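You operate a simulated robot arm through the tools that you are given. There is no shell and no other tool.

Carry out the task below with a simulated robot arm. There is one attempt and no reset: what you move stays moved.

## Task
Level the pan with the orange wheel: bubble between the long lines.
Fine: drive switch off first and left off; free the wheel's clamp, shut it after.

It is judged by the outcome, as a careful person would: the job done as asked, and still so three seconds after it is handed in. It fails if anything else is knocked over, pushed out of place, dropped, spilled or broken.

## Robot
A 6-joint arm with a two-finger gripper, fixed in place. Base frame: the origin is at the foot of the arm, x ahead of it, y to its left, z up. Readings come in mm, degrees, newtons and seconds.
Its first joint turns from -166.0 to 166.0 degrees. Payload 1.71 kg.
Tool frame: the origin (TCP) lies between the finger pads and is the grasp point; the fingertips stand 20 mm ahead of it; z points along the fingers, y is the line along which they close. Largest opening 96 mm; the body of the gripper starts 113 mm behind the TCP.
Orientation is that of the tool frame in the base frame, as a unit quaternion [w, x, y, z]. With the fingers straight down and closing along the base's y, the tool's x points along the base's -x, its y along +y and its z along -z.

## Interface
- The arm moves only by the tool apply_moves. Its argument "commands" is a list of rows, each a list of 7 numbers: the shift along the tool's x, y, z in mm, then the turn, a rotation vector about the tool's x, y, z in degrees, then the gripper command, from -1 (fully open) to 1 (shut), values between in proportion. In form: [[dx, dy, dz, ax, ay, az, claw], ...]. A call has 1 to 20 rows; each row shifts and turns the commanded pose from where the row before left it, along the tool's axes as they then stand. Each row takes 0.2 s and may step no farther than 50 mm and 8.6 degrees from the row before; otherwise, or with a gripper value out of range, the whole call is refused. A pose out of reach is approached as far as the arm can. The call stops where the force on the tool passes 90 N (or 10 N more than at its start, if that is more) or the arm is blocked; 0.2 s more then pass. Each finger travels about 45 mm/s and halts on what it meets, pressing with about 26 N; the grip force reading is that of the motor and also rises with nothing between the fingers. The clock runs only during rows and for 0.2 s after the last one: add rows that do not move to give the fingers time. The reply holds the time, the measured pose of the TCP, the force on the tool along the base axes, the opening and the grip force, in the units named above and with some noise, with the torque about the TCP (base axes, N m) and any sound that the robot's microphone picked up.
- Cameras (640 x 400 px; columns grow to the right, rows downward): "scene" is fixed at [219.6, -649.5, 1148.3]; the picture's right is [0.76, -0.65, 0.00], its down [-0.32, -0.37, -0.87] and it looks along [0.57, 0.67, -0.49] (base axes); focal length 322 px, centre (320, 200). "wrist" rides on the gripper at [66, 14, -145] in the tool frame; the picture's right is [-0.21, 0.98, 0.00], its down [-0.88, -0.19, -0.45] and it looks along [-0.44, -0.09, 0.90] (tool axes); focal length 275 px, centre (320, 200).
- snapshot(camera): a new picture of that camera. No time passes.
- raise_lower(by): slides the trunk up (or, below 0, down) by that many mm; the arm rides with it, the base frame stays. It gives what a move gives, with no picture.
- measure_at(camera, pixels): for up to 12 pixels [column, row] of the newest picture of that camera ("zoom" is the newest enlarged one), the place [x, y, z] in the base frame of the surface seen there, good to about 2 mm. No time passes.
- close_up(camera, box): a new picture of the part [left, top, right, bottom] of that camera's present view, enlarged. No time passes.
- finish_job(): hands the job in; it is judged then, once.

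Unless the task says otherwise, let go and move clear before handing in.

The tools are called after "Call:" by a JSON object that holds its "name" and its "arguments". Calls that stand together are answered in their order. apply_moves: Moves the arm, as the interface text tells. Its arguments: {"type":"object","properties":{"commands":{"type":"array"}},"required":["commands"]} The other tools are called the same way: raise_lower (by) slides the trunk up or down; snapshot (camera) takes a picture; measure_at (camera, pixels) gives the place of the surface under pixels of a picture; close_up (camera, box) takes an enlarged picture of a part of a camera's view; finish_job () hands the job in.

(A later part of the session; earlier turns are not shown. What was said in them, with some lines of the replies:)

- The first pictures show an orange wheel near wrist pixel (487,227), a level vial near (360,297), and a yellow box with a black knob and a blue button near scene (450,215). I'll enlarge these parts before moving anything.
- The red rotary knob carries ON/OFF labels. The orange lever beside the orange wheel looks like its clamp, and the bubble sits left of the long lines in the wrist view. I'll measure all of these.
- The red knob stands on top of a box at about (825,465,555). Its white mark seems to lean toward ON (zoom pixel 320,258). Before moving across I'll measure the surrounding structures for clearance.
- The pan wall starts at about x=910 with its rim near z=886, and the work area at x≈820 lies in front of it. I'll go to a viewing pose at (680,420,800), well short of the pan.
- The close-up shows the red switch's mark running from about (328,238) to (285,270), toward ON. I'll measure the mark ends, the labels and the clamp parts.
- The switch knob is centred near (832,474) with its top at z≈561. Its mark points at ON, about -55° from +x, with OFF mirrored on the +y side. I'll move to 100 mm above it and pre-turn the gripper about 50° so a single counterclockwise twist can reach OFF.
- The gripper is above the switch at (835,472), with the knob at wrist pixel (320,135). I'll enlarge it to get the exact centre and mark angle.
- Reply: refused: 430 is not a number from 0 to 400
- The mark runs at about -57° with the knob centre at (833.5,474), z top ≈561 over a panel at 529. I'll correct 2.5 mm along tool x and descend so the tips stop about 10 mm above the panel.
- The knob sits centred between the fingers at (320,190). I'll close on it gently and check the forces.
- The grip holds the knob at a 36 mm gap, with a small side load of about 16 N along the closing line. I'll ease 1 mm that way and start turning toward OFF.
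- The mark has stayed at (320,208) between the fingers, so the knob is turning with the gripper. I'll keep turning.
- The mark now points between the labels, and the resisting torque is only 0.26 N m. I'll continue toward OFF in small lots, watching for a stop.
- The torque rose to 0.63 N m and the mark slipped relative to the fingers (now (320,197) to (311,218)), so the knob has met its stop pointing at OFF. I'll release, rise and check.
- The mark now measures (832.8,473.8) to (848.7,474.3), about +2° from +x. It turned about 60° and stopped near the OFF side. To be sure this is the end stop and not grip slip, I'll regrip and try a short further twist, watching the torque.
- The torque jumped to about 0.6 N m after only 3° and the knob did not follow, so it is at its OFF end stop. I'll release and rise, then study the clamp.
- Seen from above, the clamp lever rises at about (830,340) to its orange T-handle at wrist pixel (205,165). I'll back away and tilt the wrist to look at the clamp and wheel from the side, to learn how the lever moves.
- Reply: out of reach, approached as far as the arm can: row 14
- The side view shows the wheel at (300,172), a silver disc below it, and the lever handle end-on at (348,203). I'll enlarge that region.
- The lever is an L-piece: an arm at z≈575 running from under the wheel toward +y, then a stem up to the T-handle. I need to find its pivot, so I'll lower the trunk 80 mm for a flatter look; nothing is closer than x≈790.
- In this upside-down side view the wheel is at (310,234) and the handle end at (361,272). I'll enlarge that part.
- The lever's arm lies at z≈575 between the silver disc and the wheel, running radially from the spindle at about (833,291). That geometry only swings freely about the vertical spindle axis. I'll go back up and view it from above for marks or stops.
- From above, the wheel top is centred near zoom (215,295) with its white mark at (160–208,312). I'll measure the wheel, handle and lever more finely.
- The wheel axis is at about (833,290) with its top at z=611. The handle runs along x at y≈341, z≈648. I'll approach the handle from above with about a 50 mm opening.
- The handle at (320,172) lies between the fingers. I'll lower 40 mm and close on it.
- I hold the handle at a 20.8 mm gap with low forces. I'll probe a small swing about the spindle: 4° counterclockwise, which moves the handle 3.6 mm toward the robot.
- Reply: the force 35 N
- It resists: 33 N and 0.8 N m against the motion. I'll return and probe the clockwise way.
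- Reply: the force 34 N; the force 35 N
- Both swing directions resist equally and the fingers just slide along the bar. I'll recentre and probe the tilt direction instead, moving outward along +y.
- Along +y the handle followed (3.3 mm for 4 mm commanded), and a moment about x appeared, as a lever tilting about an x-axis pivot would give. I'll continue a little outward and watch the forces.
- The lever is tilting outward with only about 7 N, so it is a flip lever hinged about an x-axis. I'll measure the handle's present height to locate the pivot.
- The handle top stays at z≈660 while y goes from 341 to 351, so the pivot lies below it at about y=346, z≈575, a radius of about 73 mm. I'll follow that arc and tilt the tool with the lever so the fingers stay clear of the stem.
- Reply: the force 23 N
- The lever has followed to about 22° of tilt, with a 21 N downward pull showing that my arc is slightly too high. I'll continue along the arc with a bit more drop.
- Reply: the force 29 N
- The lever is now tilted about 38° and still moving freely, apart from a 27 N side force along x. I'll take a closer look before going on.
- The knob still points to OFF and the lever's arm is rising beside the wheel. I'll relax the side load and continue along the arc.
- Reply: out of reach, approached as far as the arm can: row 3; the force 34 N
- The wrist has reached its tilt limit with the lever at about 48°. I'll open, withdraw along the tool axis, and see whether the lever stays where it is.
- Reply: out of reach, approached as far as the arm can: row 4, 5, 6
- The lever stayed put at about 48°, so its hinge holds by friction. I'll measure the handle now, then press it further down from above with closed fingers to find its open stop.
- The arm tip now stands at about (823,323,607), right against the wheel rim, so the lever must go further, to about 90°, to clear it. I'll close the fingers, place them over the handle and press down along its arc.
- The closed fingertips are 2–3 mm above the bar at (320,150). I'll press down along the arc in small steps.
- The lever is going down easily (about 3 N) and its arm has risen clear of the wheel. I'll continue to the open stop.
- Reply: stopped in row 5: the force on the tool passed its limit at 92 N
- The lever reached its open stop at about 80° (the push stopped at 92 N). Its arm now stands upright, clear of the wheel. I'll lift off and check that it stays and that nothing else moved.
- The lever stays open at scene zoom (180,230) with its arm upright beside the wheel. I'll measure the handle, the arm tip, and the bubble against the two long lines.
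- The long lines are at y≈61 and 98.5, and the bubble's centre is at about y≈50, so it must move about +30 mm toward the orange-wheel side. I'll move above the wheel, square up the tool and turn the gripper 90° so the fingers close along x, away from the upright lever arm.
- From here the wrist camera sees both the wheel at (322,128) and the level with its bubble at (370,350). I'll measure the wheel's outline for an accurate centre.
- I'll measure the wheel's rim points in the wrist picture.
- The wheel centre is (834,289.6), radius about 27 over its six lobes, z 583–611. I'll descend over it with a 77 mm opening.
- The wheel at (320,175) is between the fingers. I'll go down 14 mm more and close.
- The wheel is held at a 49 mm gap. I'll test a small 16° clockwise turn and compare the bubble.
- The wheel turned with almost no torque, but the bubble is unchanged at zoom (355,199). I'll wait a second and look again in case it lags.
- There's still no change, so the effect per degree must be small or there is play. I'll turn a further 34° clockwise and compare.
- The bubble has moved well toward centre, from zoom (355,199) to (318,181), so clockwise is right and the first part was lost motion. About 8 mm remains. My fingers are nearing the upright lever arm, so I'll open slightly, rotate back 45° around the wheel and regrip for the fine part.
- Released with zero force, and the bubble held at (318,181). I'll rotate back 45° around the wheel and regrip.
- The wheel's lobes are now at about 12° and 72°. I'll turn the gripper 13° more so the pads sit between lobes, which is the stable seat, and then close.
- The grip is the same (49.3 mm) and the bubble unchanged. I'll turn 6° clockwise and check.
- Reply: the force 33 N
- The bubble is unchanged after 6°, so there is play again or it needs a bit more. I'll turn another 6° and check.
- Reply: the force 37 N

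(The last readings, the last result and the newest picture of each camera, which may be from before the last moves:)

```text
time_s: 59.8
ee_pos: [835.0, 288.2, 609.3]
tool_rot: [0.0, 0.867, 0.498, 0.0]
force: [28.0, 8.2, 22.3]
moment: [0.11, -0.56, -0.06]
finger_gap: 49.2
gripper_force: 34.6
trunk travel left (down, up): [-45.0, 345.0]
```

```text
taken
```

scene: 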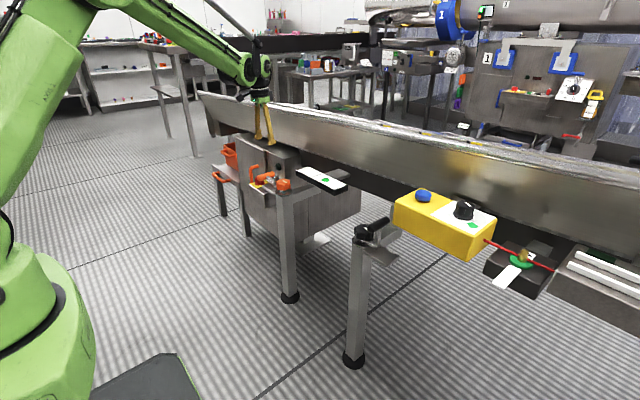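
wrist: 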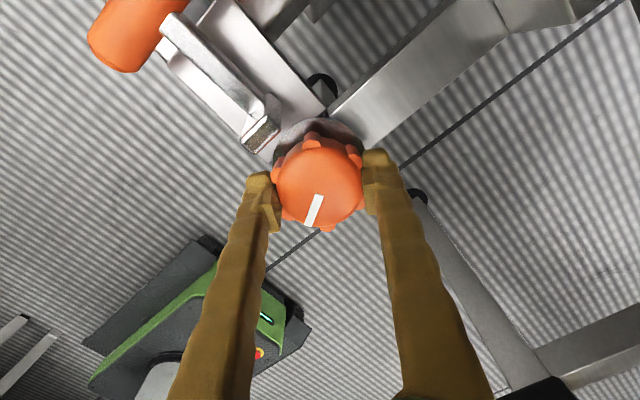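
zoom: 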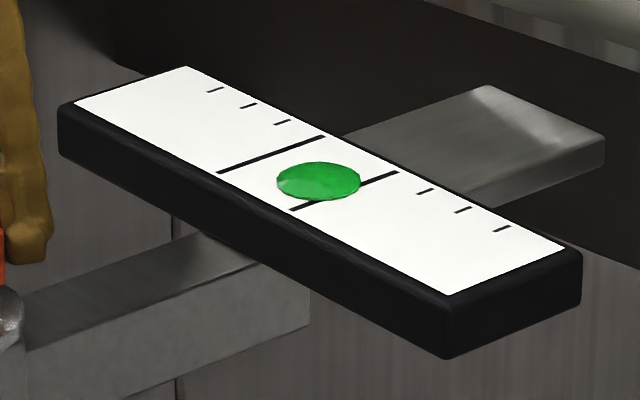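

The mark has followed the gripper but the bubble is still at (318,181) after 12° more. I'll go on in 6° steps, watching for the next movement.

Call:
{"name": "apply_moves", "arguments": {"commands": [[0, 0, 0, 0, 0, 3, 1], [0, 0, 0, 0, 0, 3, 1], [0, 0, 0, 0, 0, 0, 1], [0, 0, 0, 0, 0, 0, 1]]}}

Call:
{"name": "close_up", "arguments": {"camera": "scene", "box": [290, 160, 354, 200]}}

```text
time_s: 60.8
ee_pos: [834.8, 288.6, 608.8]
tool_rot: [-0.001, 0.891, 0.453, -0.001]
force: [24.9, 7.1, 9.4]
moment: [0.18, -0.51, 0.0]
finger_gap: 48.9
gripper_force: 35.0
trunk travel left (down, up): [-45.0, 345.0]
```

```text
10.00 times, centred on (322, 180) of scene
```

zoom: 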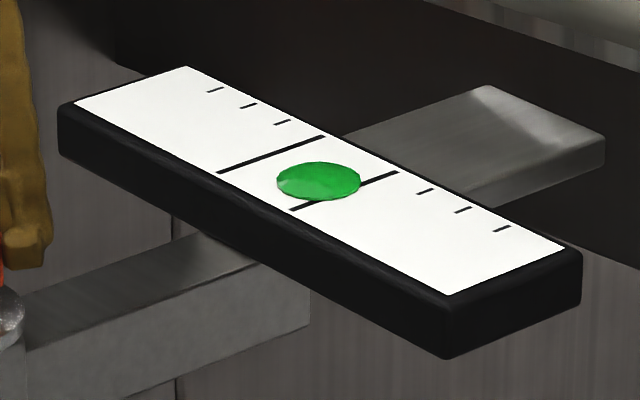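

There's no movement after 18°. I'll check the wheel's true angle from its mark to be sure it really turns.

Call:
{"name": "snapshot", "arguments": {"camera": "wrist"}}

Call:
{"name": "close_up", "arguments": {"camera": "wrist", "box": [250, 120, 390, 240]}}

Call:
{"name": "measure_at", "arguments": {"camera": "zoom", "pixels": [[315, 230], [285, 330], [300, 280], [310, 215], [320, 130], [420, 200], [210, 220], [290, 355]]}}

```text
taken
```

wrist: 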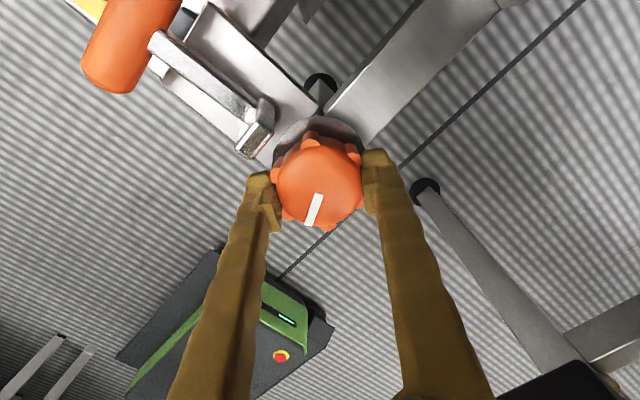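

```text
3.33 times, centred on (320, 180) of wrist
```

zoom: 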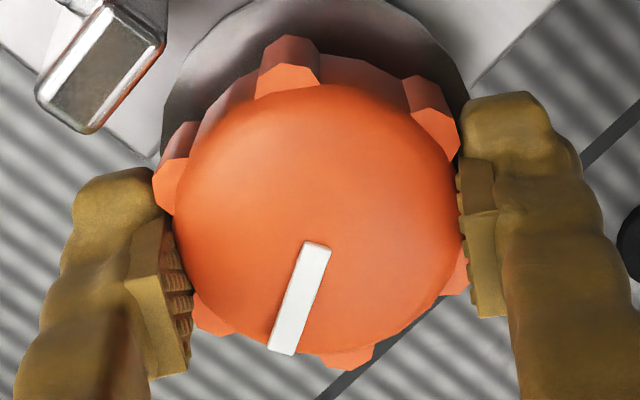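

```text
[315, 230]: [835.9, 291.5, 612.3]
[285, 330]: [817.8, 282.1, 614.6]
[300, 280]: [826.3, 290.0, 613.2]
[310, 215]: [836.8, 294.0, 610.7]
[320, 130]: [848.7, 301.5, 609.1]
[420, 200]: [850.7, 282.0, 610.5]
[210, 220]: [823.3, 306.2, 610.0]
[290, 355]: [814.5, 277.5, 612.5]
```

The mark measures about -152°, so the wheel really has turned about 66° in total and the bubble moves only in steps or after a delay in angle. I'll continue in small steps.

Call:
{"name": "apply_moves", "arguments": {"commands": [[0, 0, 0, 0, 0, 3.5, 1], [0, 0, 0, 0, 0, 3.5, 1], [0, 0, 0, 0, 0, 0, 1], [0, 0, 0, 0, 0, 0, 1]]}}

Call:
{"name": "close_up", "arguments": {"camera": "scene", "box": [290, 160, 354, 200]}}

```text
time_s: 61.8
ee_pos: [835.0, 288.3, 608.8]
tool_rot: [-0.001, 0.918, 0.397, 0.0]
force: [13.7, 6.5, 9.6]
moment: [0.04, -0.14, 0.0]
finger_gap: 49.0
gripper_force: 34.7
trunk travel left (down, up): [-45.0, 345.0]
```

```text
10.00 times, centred on (322, 180) of scene
```

zoom: 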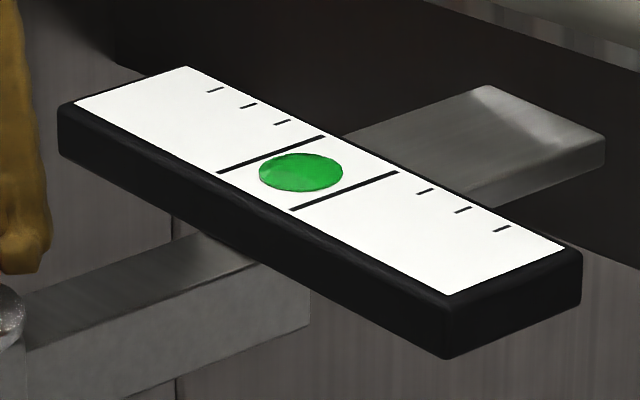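

The bubble jumped to (301,172), sitting between the two long lines, so the wheel works in clicks of roughly 24°. I'll turn 4° more to sit away from the click threshold, then check.

Call:
{"name": "apply_moves", "arguments": {"commands": [[0, 0, 0, 0, 0, 2, 1], [0, 0, 0, 0, 0, 2, 1], [0, 0, 0, 0, 0, 0, 1], [0, 0, 0, 0, 0, 0, 1], [0, 0, 0, 0, 0, 0, 1]]}}

Call:
{"name": "close_up", "arguments": {"camera": "scene", "box": [290, 160, 354, 200]}}

```text
time_s: 63.0
ee_pos: [834.4, 289.3, 608.3]
tool_rot: [-0.001, 0.931, 0.366, -0.001]
force: [-3.1, 1.8, 8.7]
moment: [0.01, 0.04, 0.0]
finger_gap: 48.7
gripper_force: 34.9
trunk travel left (down, up): [-45.0, 345.0]
```

```text
10.00 times, centred on (322, 180) of scene
```

zoom: 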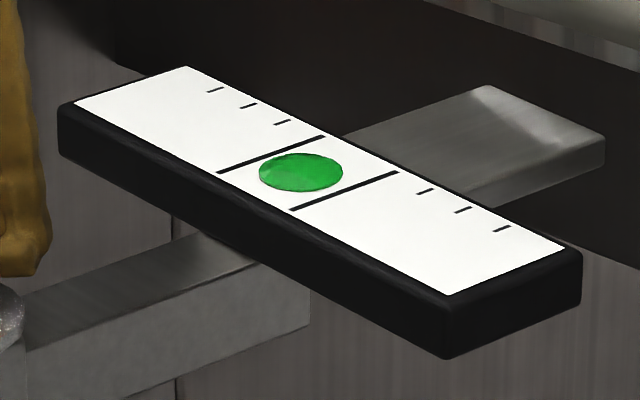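

The bubble is steady at (301,172) between the lines. I'll open a little, keeping off the lever arm, and lift straight up, then view the level from above.

Call:
{"name": "apply_moves", "arguments": {"commands": [[0, 0, 0, 0, 0, 0, -0.22], [0, 0, 0, 0, 0, 0, -0.22], [0, 0, 0, 0, 0, 0, -0.22], [0, 0, -15, 0, 0, 0, -0.22], [0, 0, -35, 0, 0, 0, -0.22], [0, 0, -45, 0, 0, 0, -0.22], [0, 0, -45, 0, 0, 0, -0.22], [0, 0, 0, 0, 0, -8.5, -0.22], [0, 0, 0, 0, 0, -8.5, -0.22], [0, 0, 0, 0, 0, -8.5, -0.22], [0, 0, 0, 0, 0, -8.5, -0.22], [0, 0, 0, 0, 0, -8.5, -0.22]]}}

Call:
{"name": "close_up", "arguments": {"camera": "scene", "box": [290, 160, 354, 200]}}

Call:
{"name": "snapshot", "arguments": {"camera": "wrist"}}

```text
time_s: 64.4
ee_pos: [815.7, 285.9, 702.2]
tool_rot: [0.003, 0.931, 0.365, 0.005]
force: [-0.3, -0.9, 1.3]
moment: [0.05, -0.17, -0.02]
finger_gap: 58.5
gripper_force: 0.1
trunk travel left (down, up): [-45.0, 345.0]
stopped in row 6: the force on the tool passed its limit at 115 N (the readings are from after the stop); the commanded pose is now the measured one
```

```text
10.00 times, centred on (322, 180) of scene
```

zoom: 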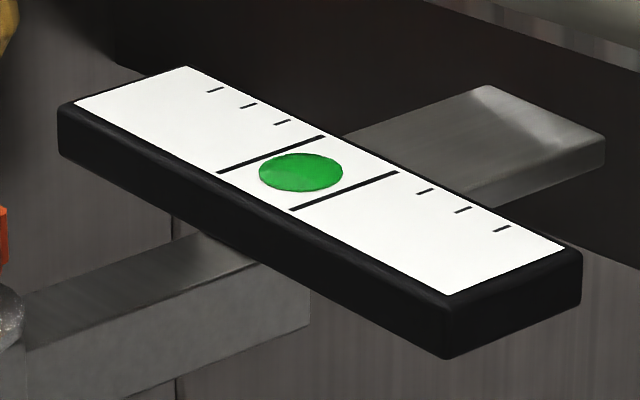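

```text
taken
```

wrist: 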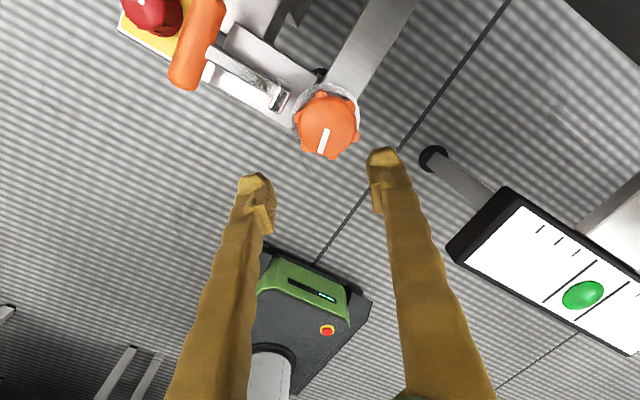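

On the way up something touched at 115 N and pushed the tool 18 mm toward -x. It was most likely the wrist camera against the pan wall, since it pointed toward +x in that orientation. The bubble is still at (301,172); I'll back off along -x, then swing the camera away from the pan before rising.

Call:
{"name": "apply_moves", "arguments": {"commands": [[-11, -10.2, 0, 0, 0, 0, -0.22], [-11, -10.2, 0, 0, 0, 0, -0.22], [0, 0, 0, 0, 0, -8.5, -0.22], [0, 0, 0, 0, 0, -8.5, -0.22], [0, 0, 0, 0, 0, -8.5, -0.22], [0, 0, 0, 0, 0, -8.5, -0.22], [0, 0, 0, 0, 0, -8.5, -0.22], [0, 0, 0, 0, 0, -8.5, -0.22], [0, 0, 0, 0, 0, -8.5, -0.22], [0, 0, 0, 0, 0, -8.5, -0.22], [0, 0, 0, 0, 0, -8.5, -0.22], [0, 0, 0, 0, 0, -8.5, -0.22], [0, 0, 0, 0, 0, -8.5, -0.22], [0, 0, 0, 0, 0, -8.5, -0.22], [0, 0, 0, 0, 0, -8.5, -0.22], [0, 0, 0, 0, 0, -8.5, -0.22], [0, 0, 0, 0, 0, -8.5, -0.22], [0, 0, 0, 0, 0, -8.5, -0.22]]}}

Call:
{"name": "snapshot", "arguments": {"camera": "scene"}}

Call:
{"name": "snapshot", "arguments": {"camera": "wrist"}}

Call:
{"name": "close_up", "arguments": {"camera": "scene", "box": [230, 130, 358, 210]}}

```text
time_s: 68.2
ee_pos: [791.8, 287.1, 696.2]
tool_rot: [0.004, 0.009, 1.0, -0.001]
force: [0.9, 1.1, -0.4]
moment: [0.01, 0.0, 0.02]
finger_gap: 58.6
gripper_force: 0.0
trunk travel left (down, up): [-45.0, 345.0]
```

```text
taken
```

scene: 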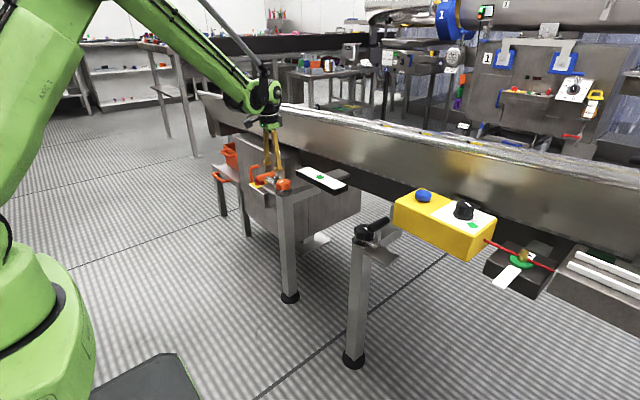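

```text
taken
```

wrist: 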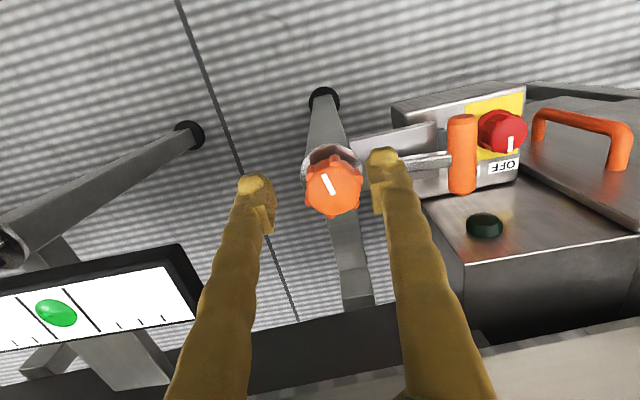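

```text
5.00 times, centred on (294, 170) of scene
```

zoom: 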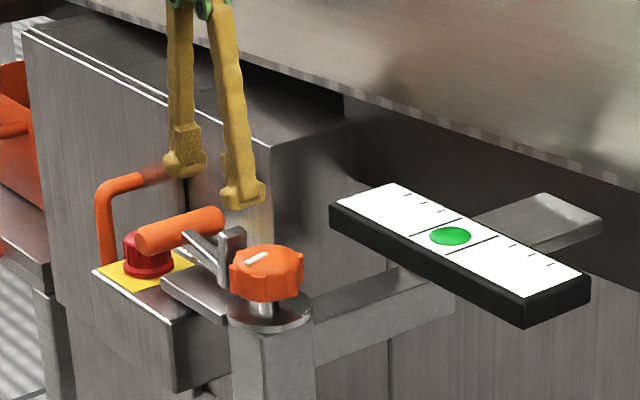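

Nothing appears disturbed: the bubble is between the lines, the switch mark is at OFF (510,145), and the lever is still open. Next I'll go above the lever's bar, off to the near side of its stem (x≈808), to grip it and swing it shut.

Call:
{"name": "apply_moves", "arguments": {"commands": [[-5.4, 43.1, -1.3, 0, 0, 0, 0.167], [-5.4, 43.1, -1.3, 0, 0, 0, 0.167], [-5.4, 43.1, -1.3, 0, 0, -1, 0.167], [0, 0, 40, 0, 0, 0, 0.167], [0, 0, 20, 0, 0, 0, 0.167], [0, 0, 0, 0, 0, 0, 0.167]]}}

Call:
{"name": "snapshot", "arguments": {"camera": "wrist"}}

Call:
{"name": "close_up", "arguments": {"camera": "scene", "box": [230, 130, 310, 200]}}

```text
time_s: 69.6
ee_pos: [809.2, 414.2, 638.1]
tool_rot: [0.003, 0.001, 1.0, -0.002]
force: [-0.1, 0.3, -0.1]
moment: [0.01, -0.03, -0.01]
finger_gap: 39.7
gripper_force: 0.0
trunk travel left (down, up): [-45.0, 345.0]
```

```text
taken
```

wrist: 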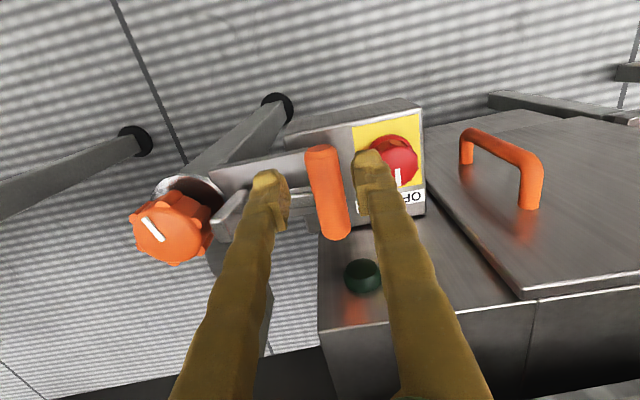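

```text
5.71 times, centred on (270, 165) of scene
```

zoom: 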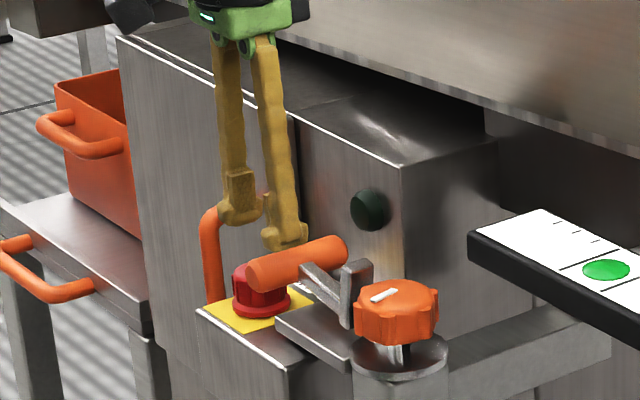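

The bar is in view at (328,190) between the fingers. I'll measure it exactly before lowering.

Call:
{"name": "measure_at", "arguments": {"camera": "wrist", "pixels": [[322, 165], [329, 195], [336, 225], [312, 175], [340, 185], [320, 148], [300, 198], [290, 195], [245, 200], [230, 215], [275, 170], [395, 150]]}}

```text
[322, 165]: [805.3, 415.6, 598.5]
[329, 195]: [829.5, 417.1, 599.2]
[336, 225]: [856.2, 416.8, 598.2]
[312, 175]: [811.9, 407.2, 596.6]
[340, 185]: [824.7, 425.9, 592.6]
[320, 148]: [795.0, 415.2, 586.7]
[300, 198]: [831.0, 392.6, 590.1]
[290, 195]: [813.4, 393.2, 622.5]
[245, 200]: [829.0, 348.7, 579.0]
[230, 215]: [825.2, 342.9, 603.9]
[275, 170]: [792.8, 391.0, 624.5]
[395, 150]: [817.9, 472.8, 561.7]
```

The bar's centre is at (y 416.5, z 587). I'll shift 2 mm, lower so the tips stay at about z=573 (plate at 558), and grip.

Call:
{"name": "apply_moves", "arguments": {"commands": [[0, 2.3, 25, 0, 0, 0, 0.167], [0, 0, 15, 0, 0, 0, 0.167], [0, 0, 5, 0, 0, 0, 0.167], [0, 0, 0, 0, 0, 0, 0.167], [0, 0, 0, 0, 0, 0, 1], [0, 0, 0, 0, 0, 0, 1], [0, 0, 0, 0, 0, 0, 1]]}}

Call:
{"name": "snapshot", "arguments": {"camera": "wrist"}}

```text
time_s: 71.2
ee_pos: [811.5, 414.9, 596.0]
tool_rot: [0.003, 0.001, 1.0, -0.001]
force: [-3.5, -8.3, -1.7]
moment: [-0.05, 0.0, -0.06]
finger_gap: 22.2
gripper_force: 35.2
trunk travel left (down, up): [-45.0, 345.0]
```

```text
taken
```

wrist: 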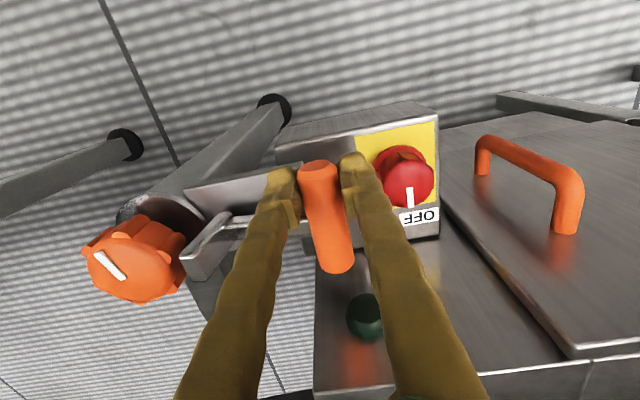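

The bar is gripped at a 22 mm gap with low forces. I'll lift it along its arc, first to about 49°.

Call:
{"name": "apply_moves", "arguments": {"commands": [[0, -2.3, -9.9, 0, 0, 0, 1], [0, -3.6, -9.4, 0, 0, 0, 1], [0, -4.9, -8.9, 0, 0, 0, 1], [0, -6.1, -8.1, 0, 0, 0, 1], [0, 0, 0, 0, 0, 0, 1]]}}

Call:
{"name": "close_up", "arguments": {"camera": "scene", "box": [230, 130, 358, 210]}}

Call:
{"name": "snapshot", "arguments": {"camera": "wrist"}}

```text
time_s: 72.4
ee_pos: [810.6, 399.7, 628.5]
tool_rot: [0.003, 0.001, 1.0, -0.001]
force: [-10.1, -20.5, -26.6]
moment: [0.04, 0.18, -0.01]
finger_gap: 21.3
gripper_force: 35.0
trunk travel left (down, up): [-45.0, 345.0]
```

```text
5.00 times, centred on (294, 170) of scene
```

zoom: 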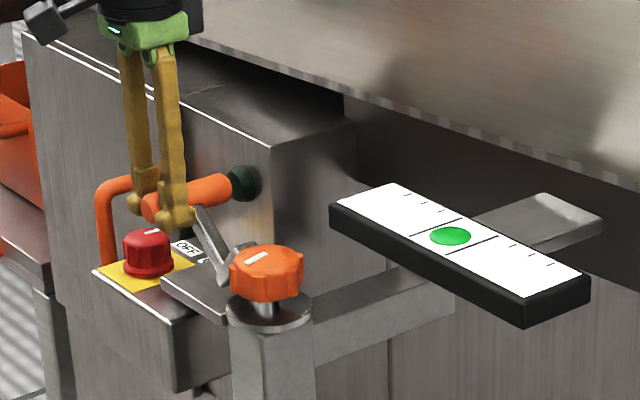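

```text
taken
```

wrist: 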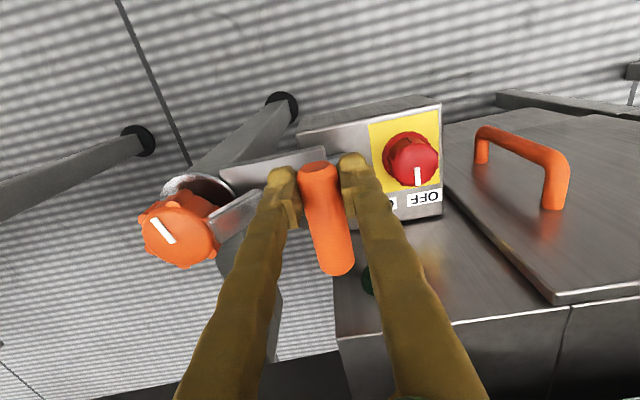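

The lever follows. A radial pull of about 33 N says my path is slightly outside the arc, so I'll pull in 2–3 mm and continue toward upright.

Call:
{"name": "apply_moves", "arguments": {"commands": [[0, -2, 2, 0, 0, 0, 1], [0, -7.1, -7.1, 0, 0, 0, 1], [0, -8.1, -6.1, 0, 0, 0, 1], [0, -8.9, -4.9, 0, 0, 0, 1], [0, 0, 0, 0, 0, 0, 1]]}}

Call:
{"name": "close_up", "arguments": {"camera": "scene", "box": [230, 130, 358, 210]}}

```text
time_s: 73.6
ee_pos: [810.6, 375.7, 648.5]
tool_rot: [0.004, 0.002, 1.0, 0.0]
force: [0.0, 6.6, -5.9]
moment: [0.26, 0.2, 0.09]
finger_gap: 20.9
gripper_force: 35.1
trunk travel left (down, up): [-45.0, 345.0]
```

```text
5.00 times, centred on (294, 170) of scene
```

zoom: 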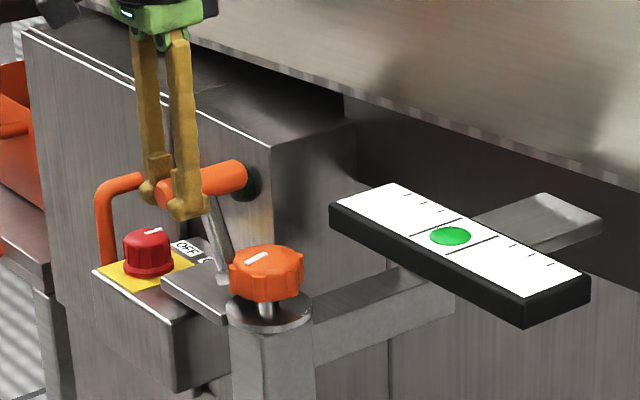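

The lever is at about 25° with light forces, and the bubble is steady. I'll continue to the shut position near y=341.

Call:
{"name": "apply_moves", "arguments": {"commands": [[0, -9.4, -3.6, 0, 0, 0, 1], [0, -9.9, -1.8, 0, 0, 0, 1], [0, -8, -0.2, 0, 0, 0, 1], [0, 0, 0, 0, 0, 0, 1]]}}

Call:
{"name": "close_up", "arguments": {"camera": "scene", "box": [230, 130, 358, 210]}}

Call:
{"name": "snapshot", "arguments": {"camera": "wrist"}}

```text
time_s: 74.6
ee_pos: [810.7, 348.2, 654.2]
tool_rot: [0.003, 0.001, 1.0, 0.0]
force: [-5.7, 8.5, 9.3]
moment: [0.15, 0.17, 0.06]
finger_gap: 20.8
gripper_force: 35.9
trunk travel left (down, up): [-45.0, 345.0]
```

```text
5.00 times, centred on (294, 170) of scene
```

zoom: 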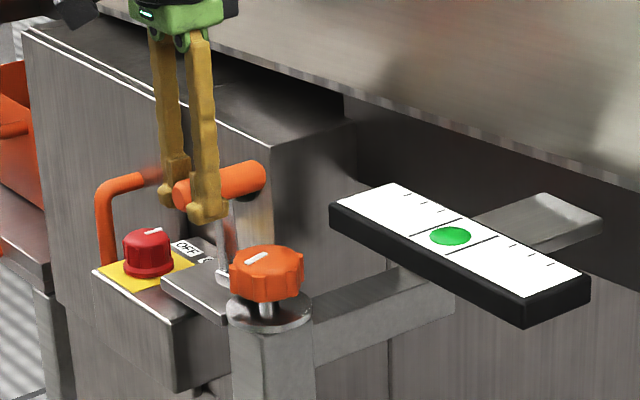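

```text
taken
```

wrist: 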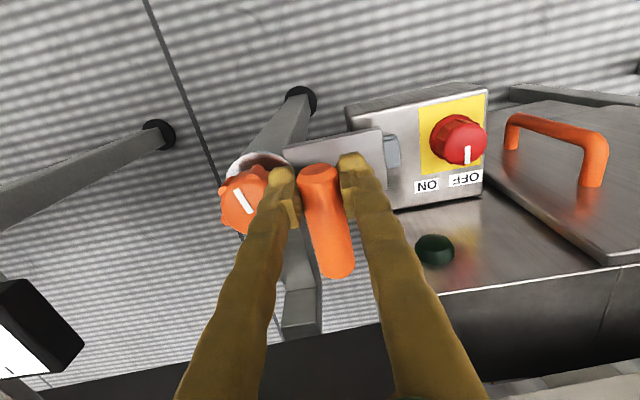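

I'm at y=348 with about 9 N. The shut position was about y=341, so I'll push the last part in 2 mm steps until it meets its stop.

Call:
{"name": "apply_moves", "arguments": {"commands": [[0, -2, 0, 0, 0, 0, 1], [0, -2, 0, 0, 0, 0, 1], [0, -2, 0, 0, 0, 0, 1], [0, 0, 0, 0, 0, 0, 1]]}}

Call:
{"name": "apply_moves", "arguments": {"commands": [[0, -2, 0, 0, 0, 0, 1], [0, 0, 0, 0, 0, 0, 1]]}}

```text
time_s: 75.6
ee_pos: [810.0, 340.8, 652.3]
tool_rot: [0.004, 0.0, 1.0, -0.001]
force: [24.2, 7.2, 22.0]
moment: [0.07, -0.3, 0.05]
finger_gap: 21.3
gripper_force: 35.3
trunk travel left (down, up): [-45.0, 345.0]
```

```text
time_s: 76.2
ee_pos: [810.3, 341.5, 652.3]
tool_rot: [0.004, 0.001, 1.0, 0.0]
force: [25.2, 27.4, 21.9]
moment: [0.2, -0.21, 0.04]
finger_gap: 21.0
gripper_force: 35.3
trunk travel left (down, up): [-45.0, 345.0]
```

At y≈341 the force rose to 27 N with no further motion, so it is back at its shut stop. I'll give one more light push, then release and lift.

Call:
{"name": "apply_moves", "arguments": {"commands": [[0, -1.5, 0, 0, 0, 0, 1], [0, 0, 0, 0, 0, 0, 1], [0, 0, 0, 0, 0, 0, 1]]}}

Call:
{"name": "close_up", "arguments": {"camera": "scene", "box": [230, 130, 358, 210]}}

```text
time_s: 77.0
ee_pos: [809.5, 341.1, 652.9]
tool_rot: [0.004, 0.0, 1.0, -0.002]
force: [11.9, 50.6, 15.2]
moment: [0.34, -0.03, 0.19]
finger_gap: 21.0
gripper_force: 35.1
trunk travel left (down, up): [-45.0, 345.0]
```

```text
5.00 times, centred on (294, 170) of scene
```

zoom: 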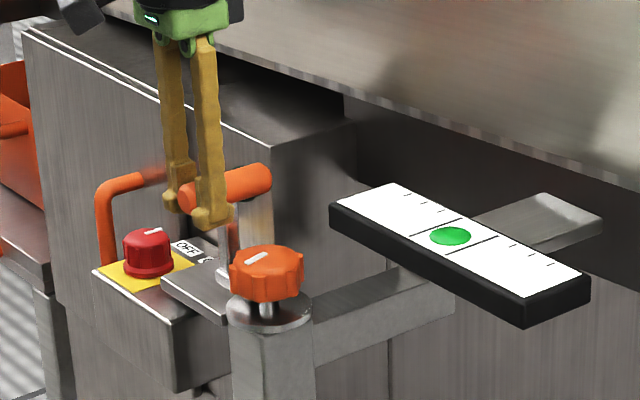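

It shows 50 N with no motion, so the clamp is fully shut. I'll ease the load, open, rise straight up and back away from the pan.

Call:
{"name": "apply_moves", "arguments": {"commands": [[0, 2.5, 0, 0, 0, 0, 1], [0, 0, 0, 0, 0, 0, 0.1], [0, 0, 0, 0, 0, 0, 0.1], [0, 0, 0, 0, 0, 0, 0.1], [0, 0, -15, 0, 0, 0, 0.1], [0, 0, -30, 0, 0, 0, 0.1], [0, 0, -40, 0, 0, 0, 0.1], [20, 0, -40, 0, 0, 0, 0.1], [40, 0, 0, 0, 0, 0, -0.5], [30, 0, 0, 0, 0, 0, -1]]}}

Call:
{"name": "snapshot", "arguments": {"camera": "wrist"}}

Call:
{"name": "close_up", "arguments": {"camera": "scene", "box": [230, 130, 358, 210]}}

Call:
{"name": "close_up", "arguments": {"camera": "scene", "box": [290, 160, 354, 200]}}

```text
time_s: 79.2
ee_pos: [718.9, 339.2, 778.4]
tool_rot: [0.004, 0.001, 1.0, -0.002]
force: [0.2, 0.1, -0.5]
moment: [-0.02, 0.03, 0.0]
finger_gap: 94.3
gripper_force: 0.1
trunk travel left (down, up): [-45.0, 345.0]
```

```text
taken
```

wrist: 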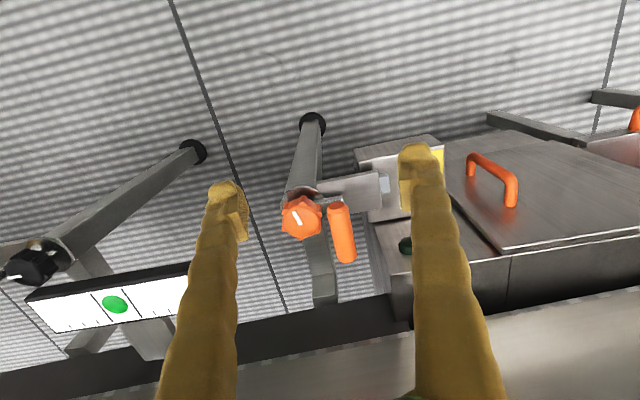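

```text
5.00 times, centred on (294, 170) of scene
```

zoom: 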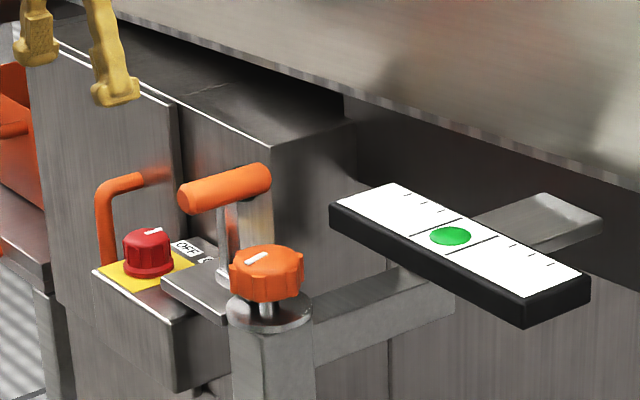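

```text
10.00 times, centred on (322, 180) of scene
```

zoom: 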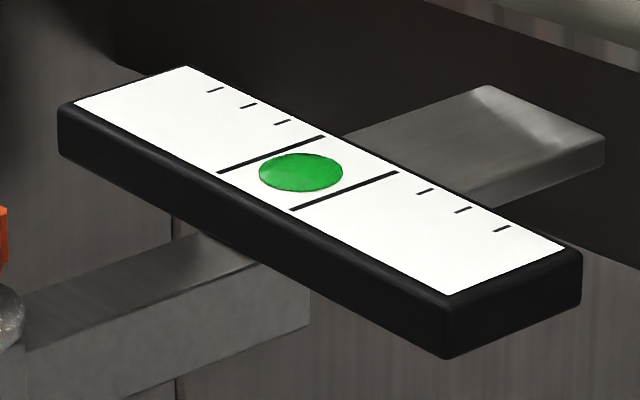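

The clamp is shut in its original upright place and the bubble is between the lines at (301,172). I'll move back toward the start pose and check everything again from there.

Call:
{"name": "measure_at", "arguments": {"camera": "wrist", "pixels": [[340, 225], [345, 255], [335, 205], [297, 215], [115, 304], [102, 304], [135, 300]]}}

Call:
{"name": "apply_moves", "arguments": {"commands": [[17.9, -41.4, -10.9, 0, 0, 0, -1], [17.9, -41.4, -10.9, 0, 0, 0, -1], [17.9, -41.4, -10.9, 0, 0, 0, -1], [17.9, -41.4, -10.9, 0, 0, 0, -1], [17.9, -41.4, -10.9, 0, 0, 0, -1], [17.9, -41.4, -10.9, 0, 0, 0, -1], [17.9, -41.4, -10.9, 0, 0, 0, -1], [0, 0, 0, 0, 0, 0, -1]]}}

Call:
{"name": "snapshot", "arguments": {"camera": "wrist"}}

Call:
{"name": "close_up", "arguments": {"camera": "wrist", "box": [430, 130, 640, 300]}}

Call:
{"name": "close_up", "arguments": {"camera": "wrist", "box": [240, 230, 440, 370]}}

Call:
{"name": "snapshot", "arguments": {"camera": "scene"}}

```text
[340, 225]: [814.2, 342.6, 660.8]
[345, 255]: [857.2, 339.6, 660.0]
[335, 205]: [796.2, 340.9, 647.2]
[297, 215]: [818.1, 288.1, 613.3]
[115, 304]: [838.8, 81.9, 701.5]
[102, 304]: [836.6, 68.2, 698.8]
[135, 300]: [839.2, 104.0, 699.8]
```

```text
time_s: 81.0
ee_pos: [590.3, 53.8, 850.9]
tool_rot: [0.003, 0.001, 1.0, -0.002]
force: [-0.1, 0.5, 1.0]
moment: [-0.06, -0.01, 0.01]
finger_gap: 96.1
gripper_force: 0.0
trunk travel left (down, up): [-45.0, 345.0]
```

```text
taken
```

wrist: 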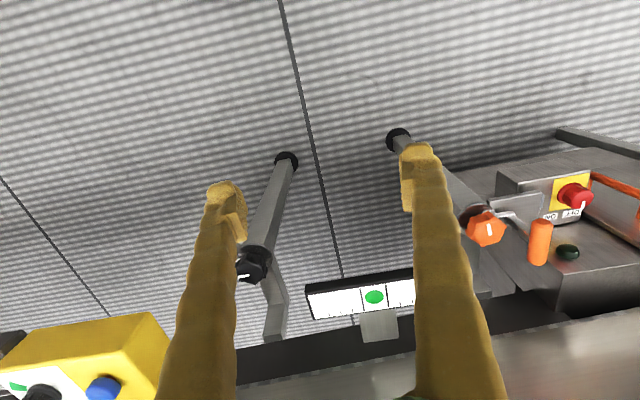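

```text
2.35 times, centred on (535, 215) of wrist
```

zoom: 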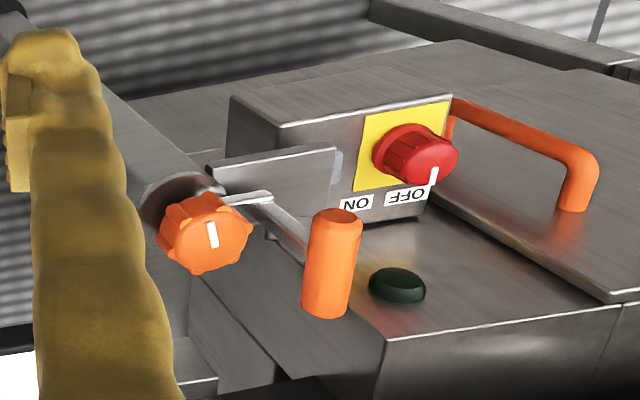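

```text
2.86 times, centred on (340, 300) of wrist
```

zoom: 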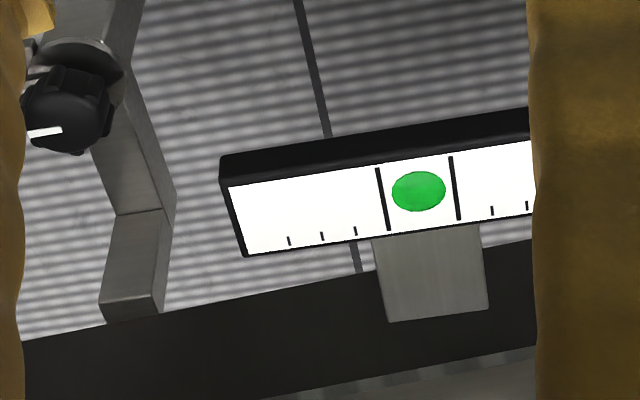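

```text
taken
```

scene: 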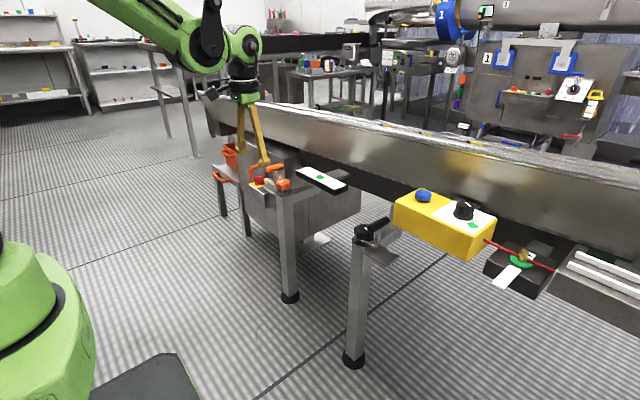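

The last views show the bubble midway between the two long lines (zoom 418,190). The switch mark points at OFF (434,177), the clamp bar is back at y≈341, z≈648, and the surroundings look the same as at the start. The arm is clear, so I'm handing the job in.

Call:
{"name": "finish_job", "arguments": {}}

```text
The job is handed in.
```

The pan is level: the bubble sits about midway between the two long lines, and it stayed there after I shut the clamp.

- **Drive switch:** I turned it to OFF first and left it there. It's against its end stop, and the mark points at OFF.
- **Clamp:** I swung the lever fully open before turning the wheel and back to its shut stop after. It held against a 50 N push.
- **Orange wheel:** I turned it about 79° clockwise. The bubble moved in steps, roughly every 24°. I stopped about 4° past the last step so it isn't on the edge of moving.

**Contact during the job:** while lifting off the wheel, the arm touched something with 115 N of force. It was most likely the wrist camera against the pan's side wall. I backed off, and afterwards the bubble hadn't moved and I saw nothing out of place.
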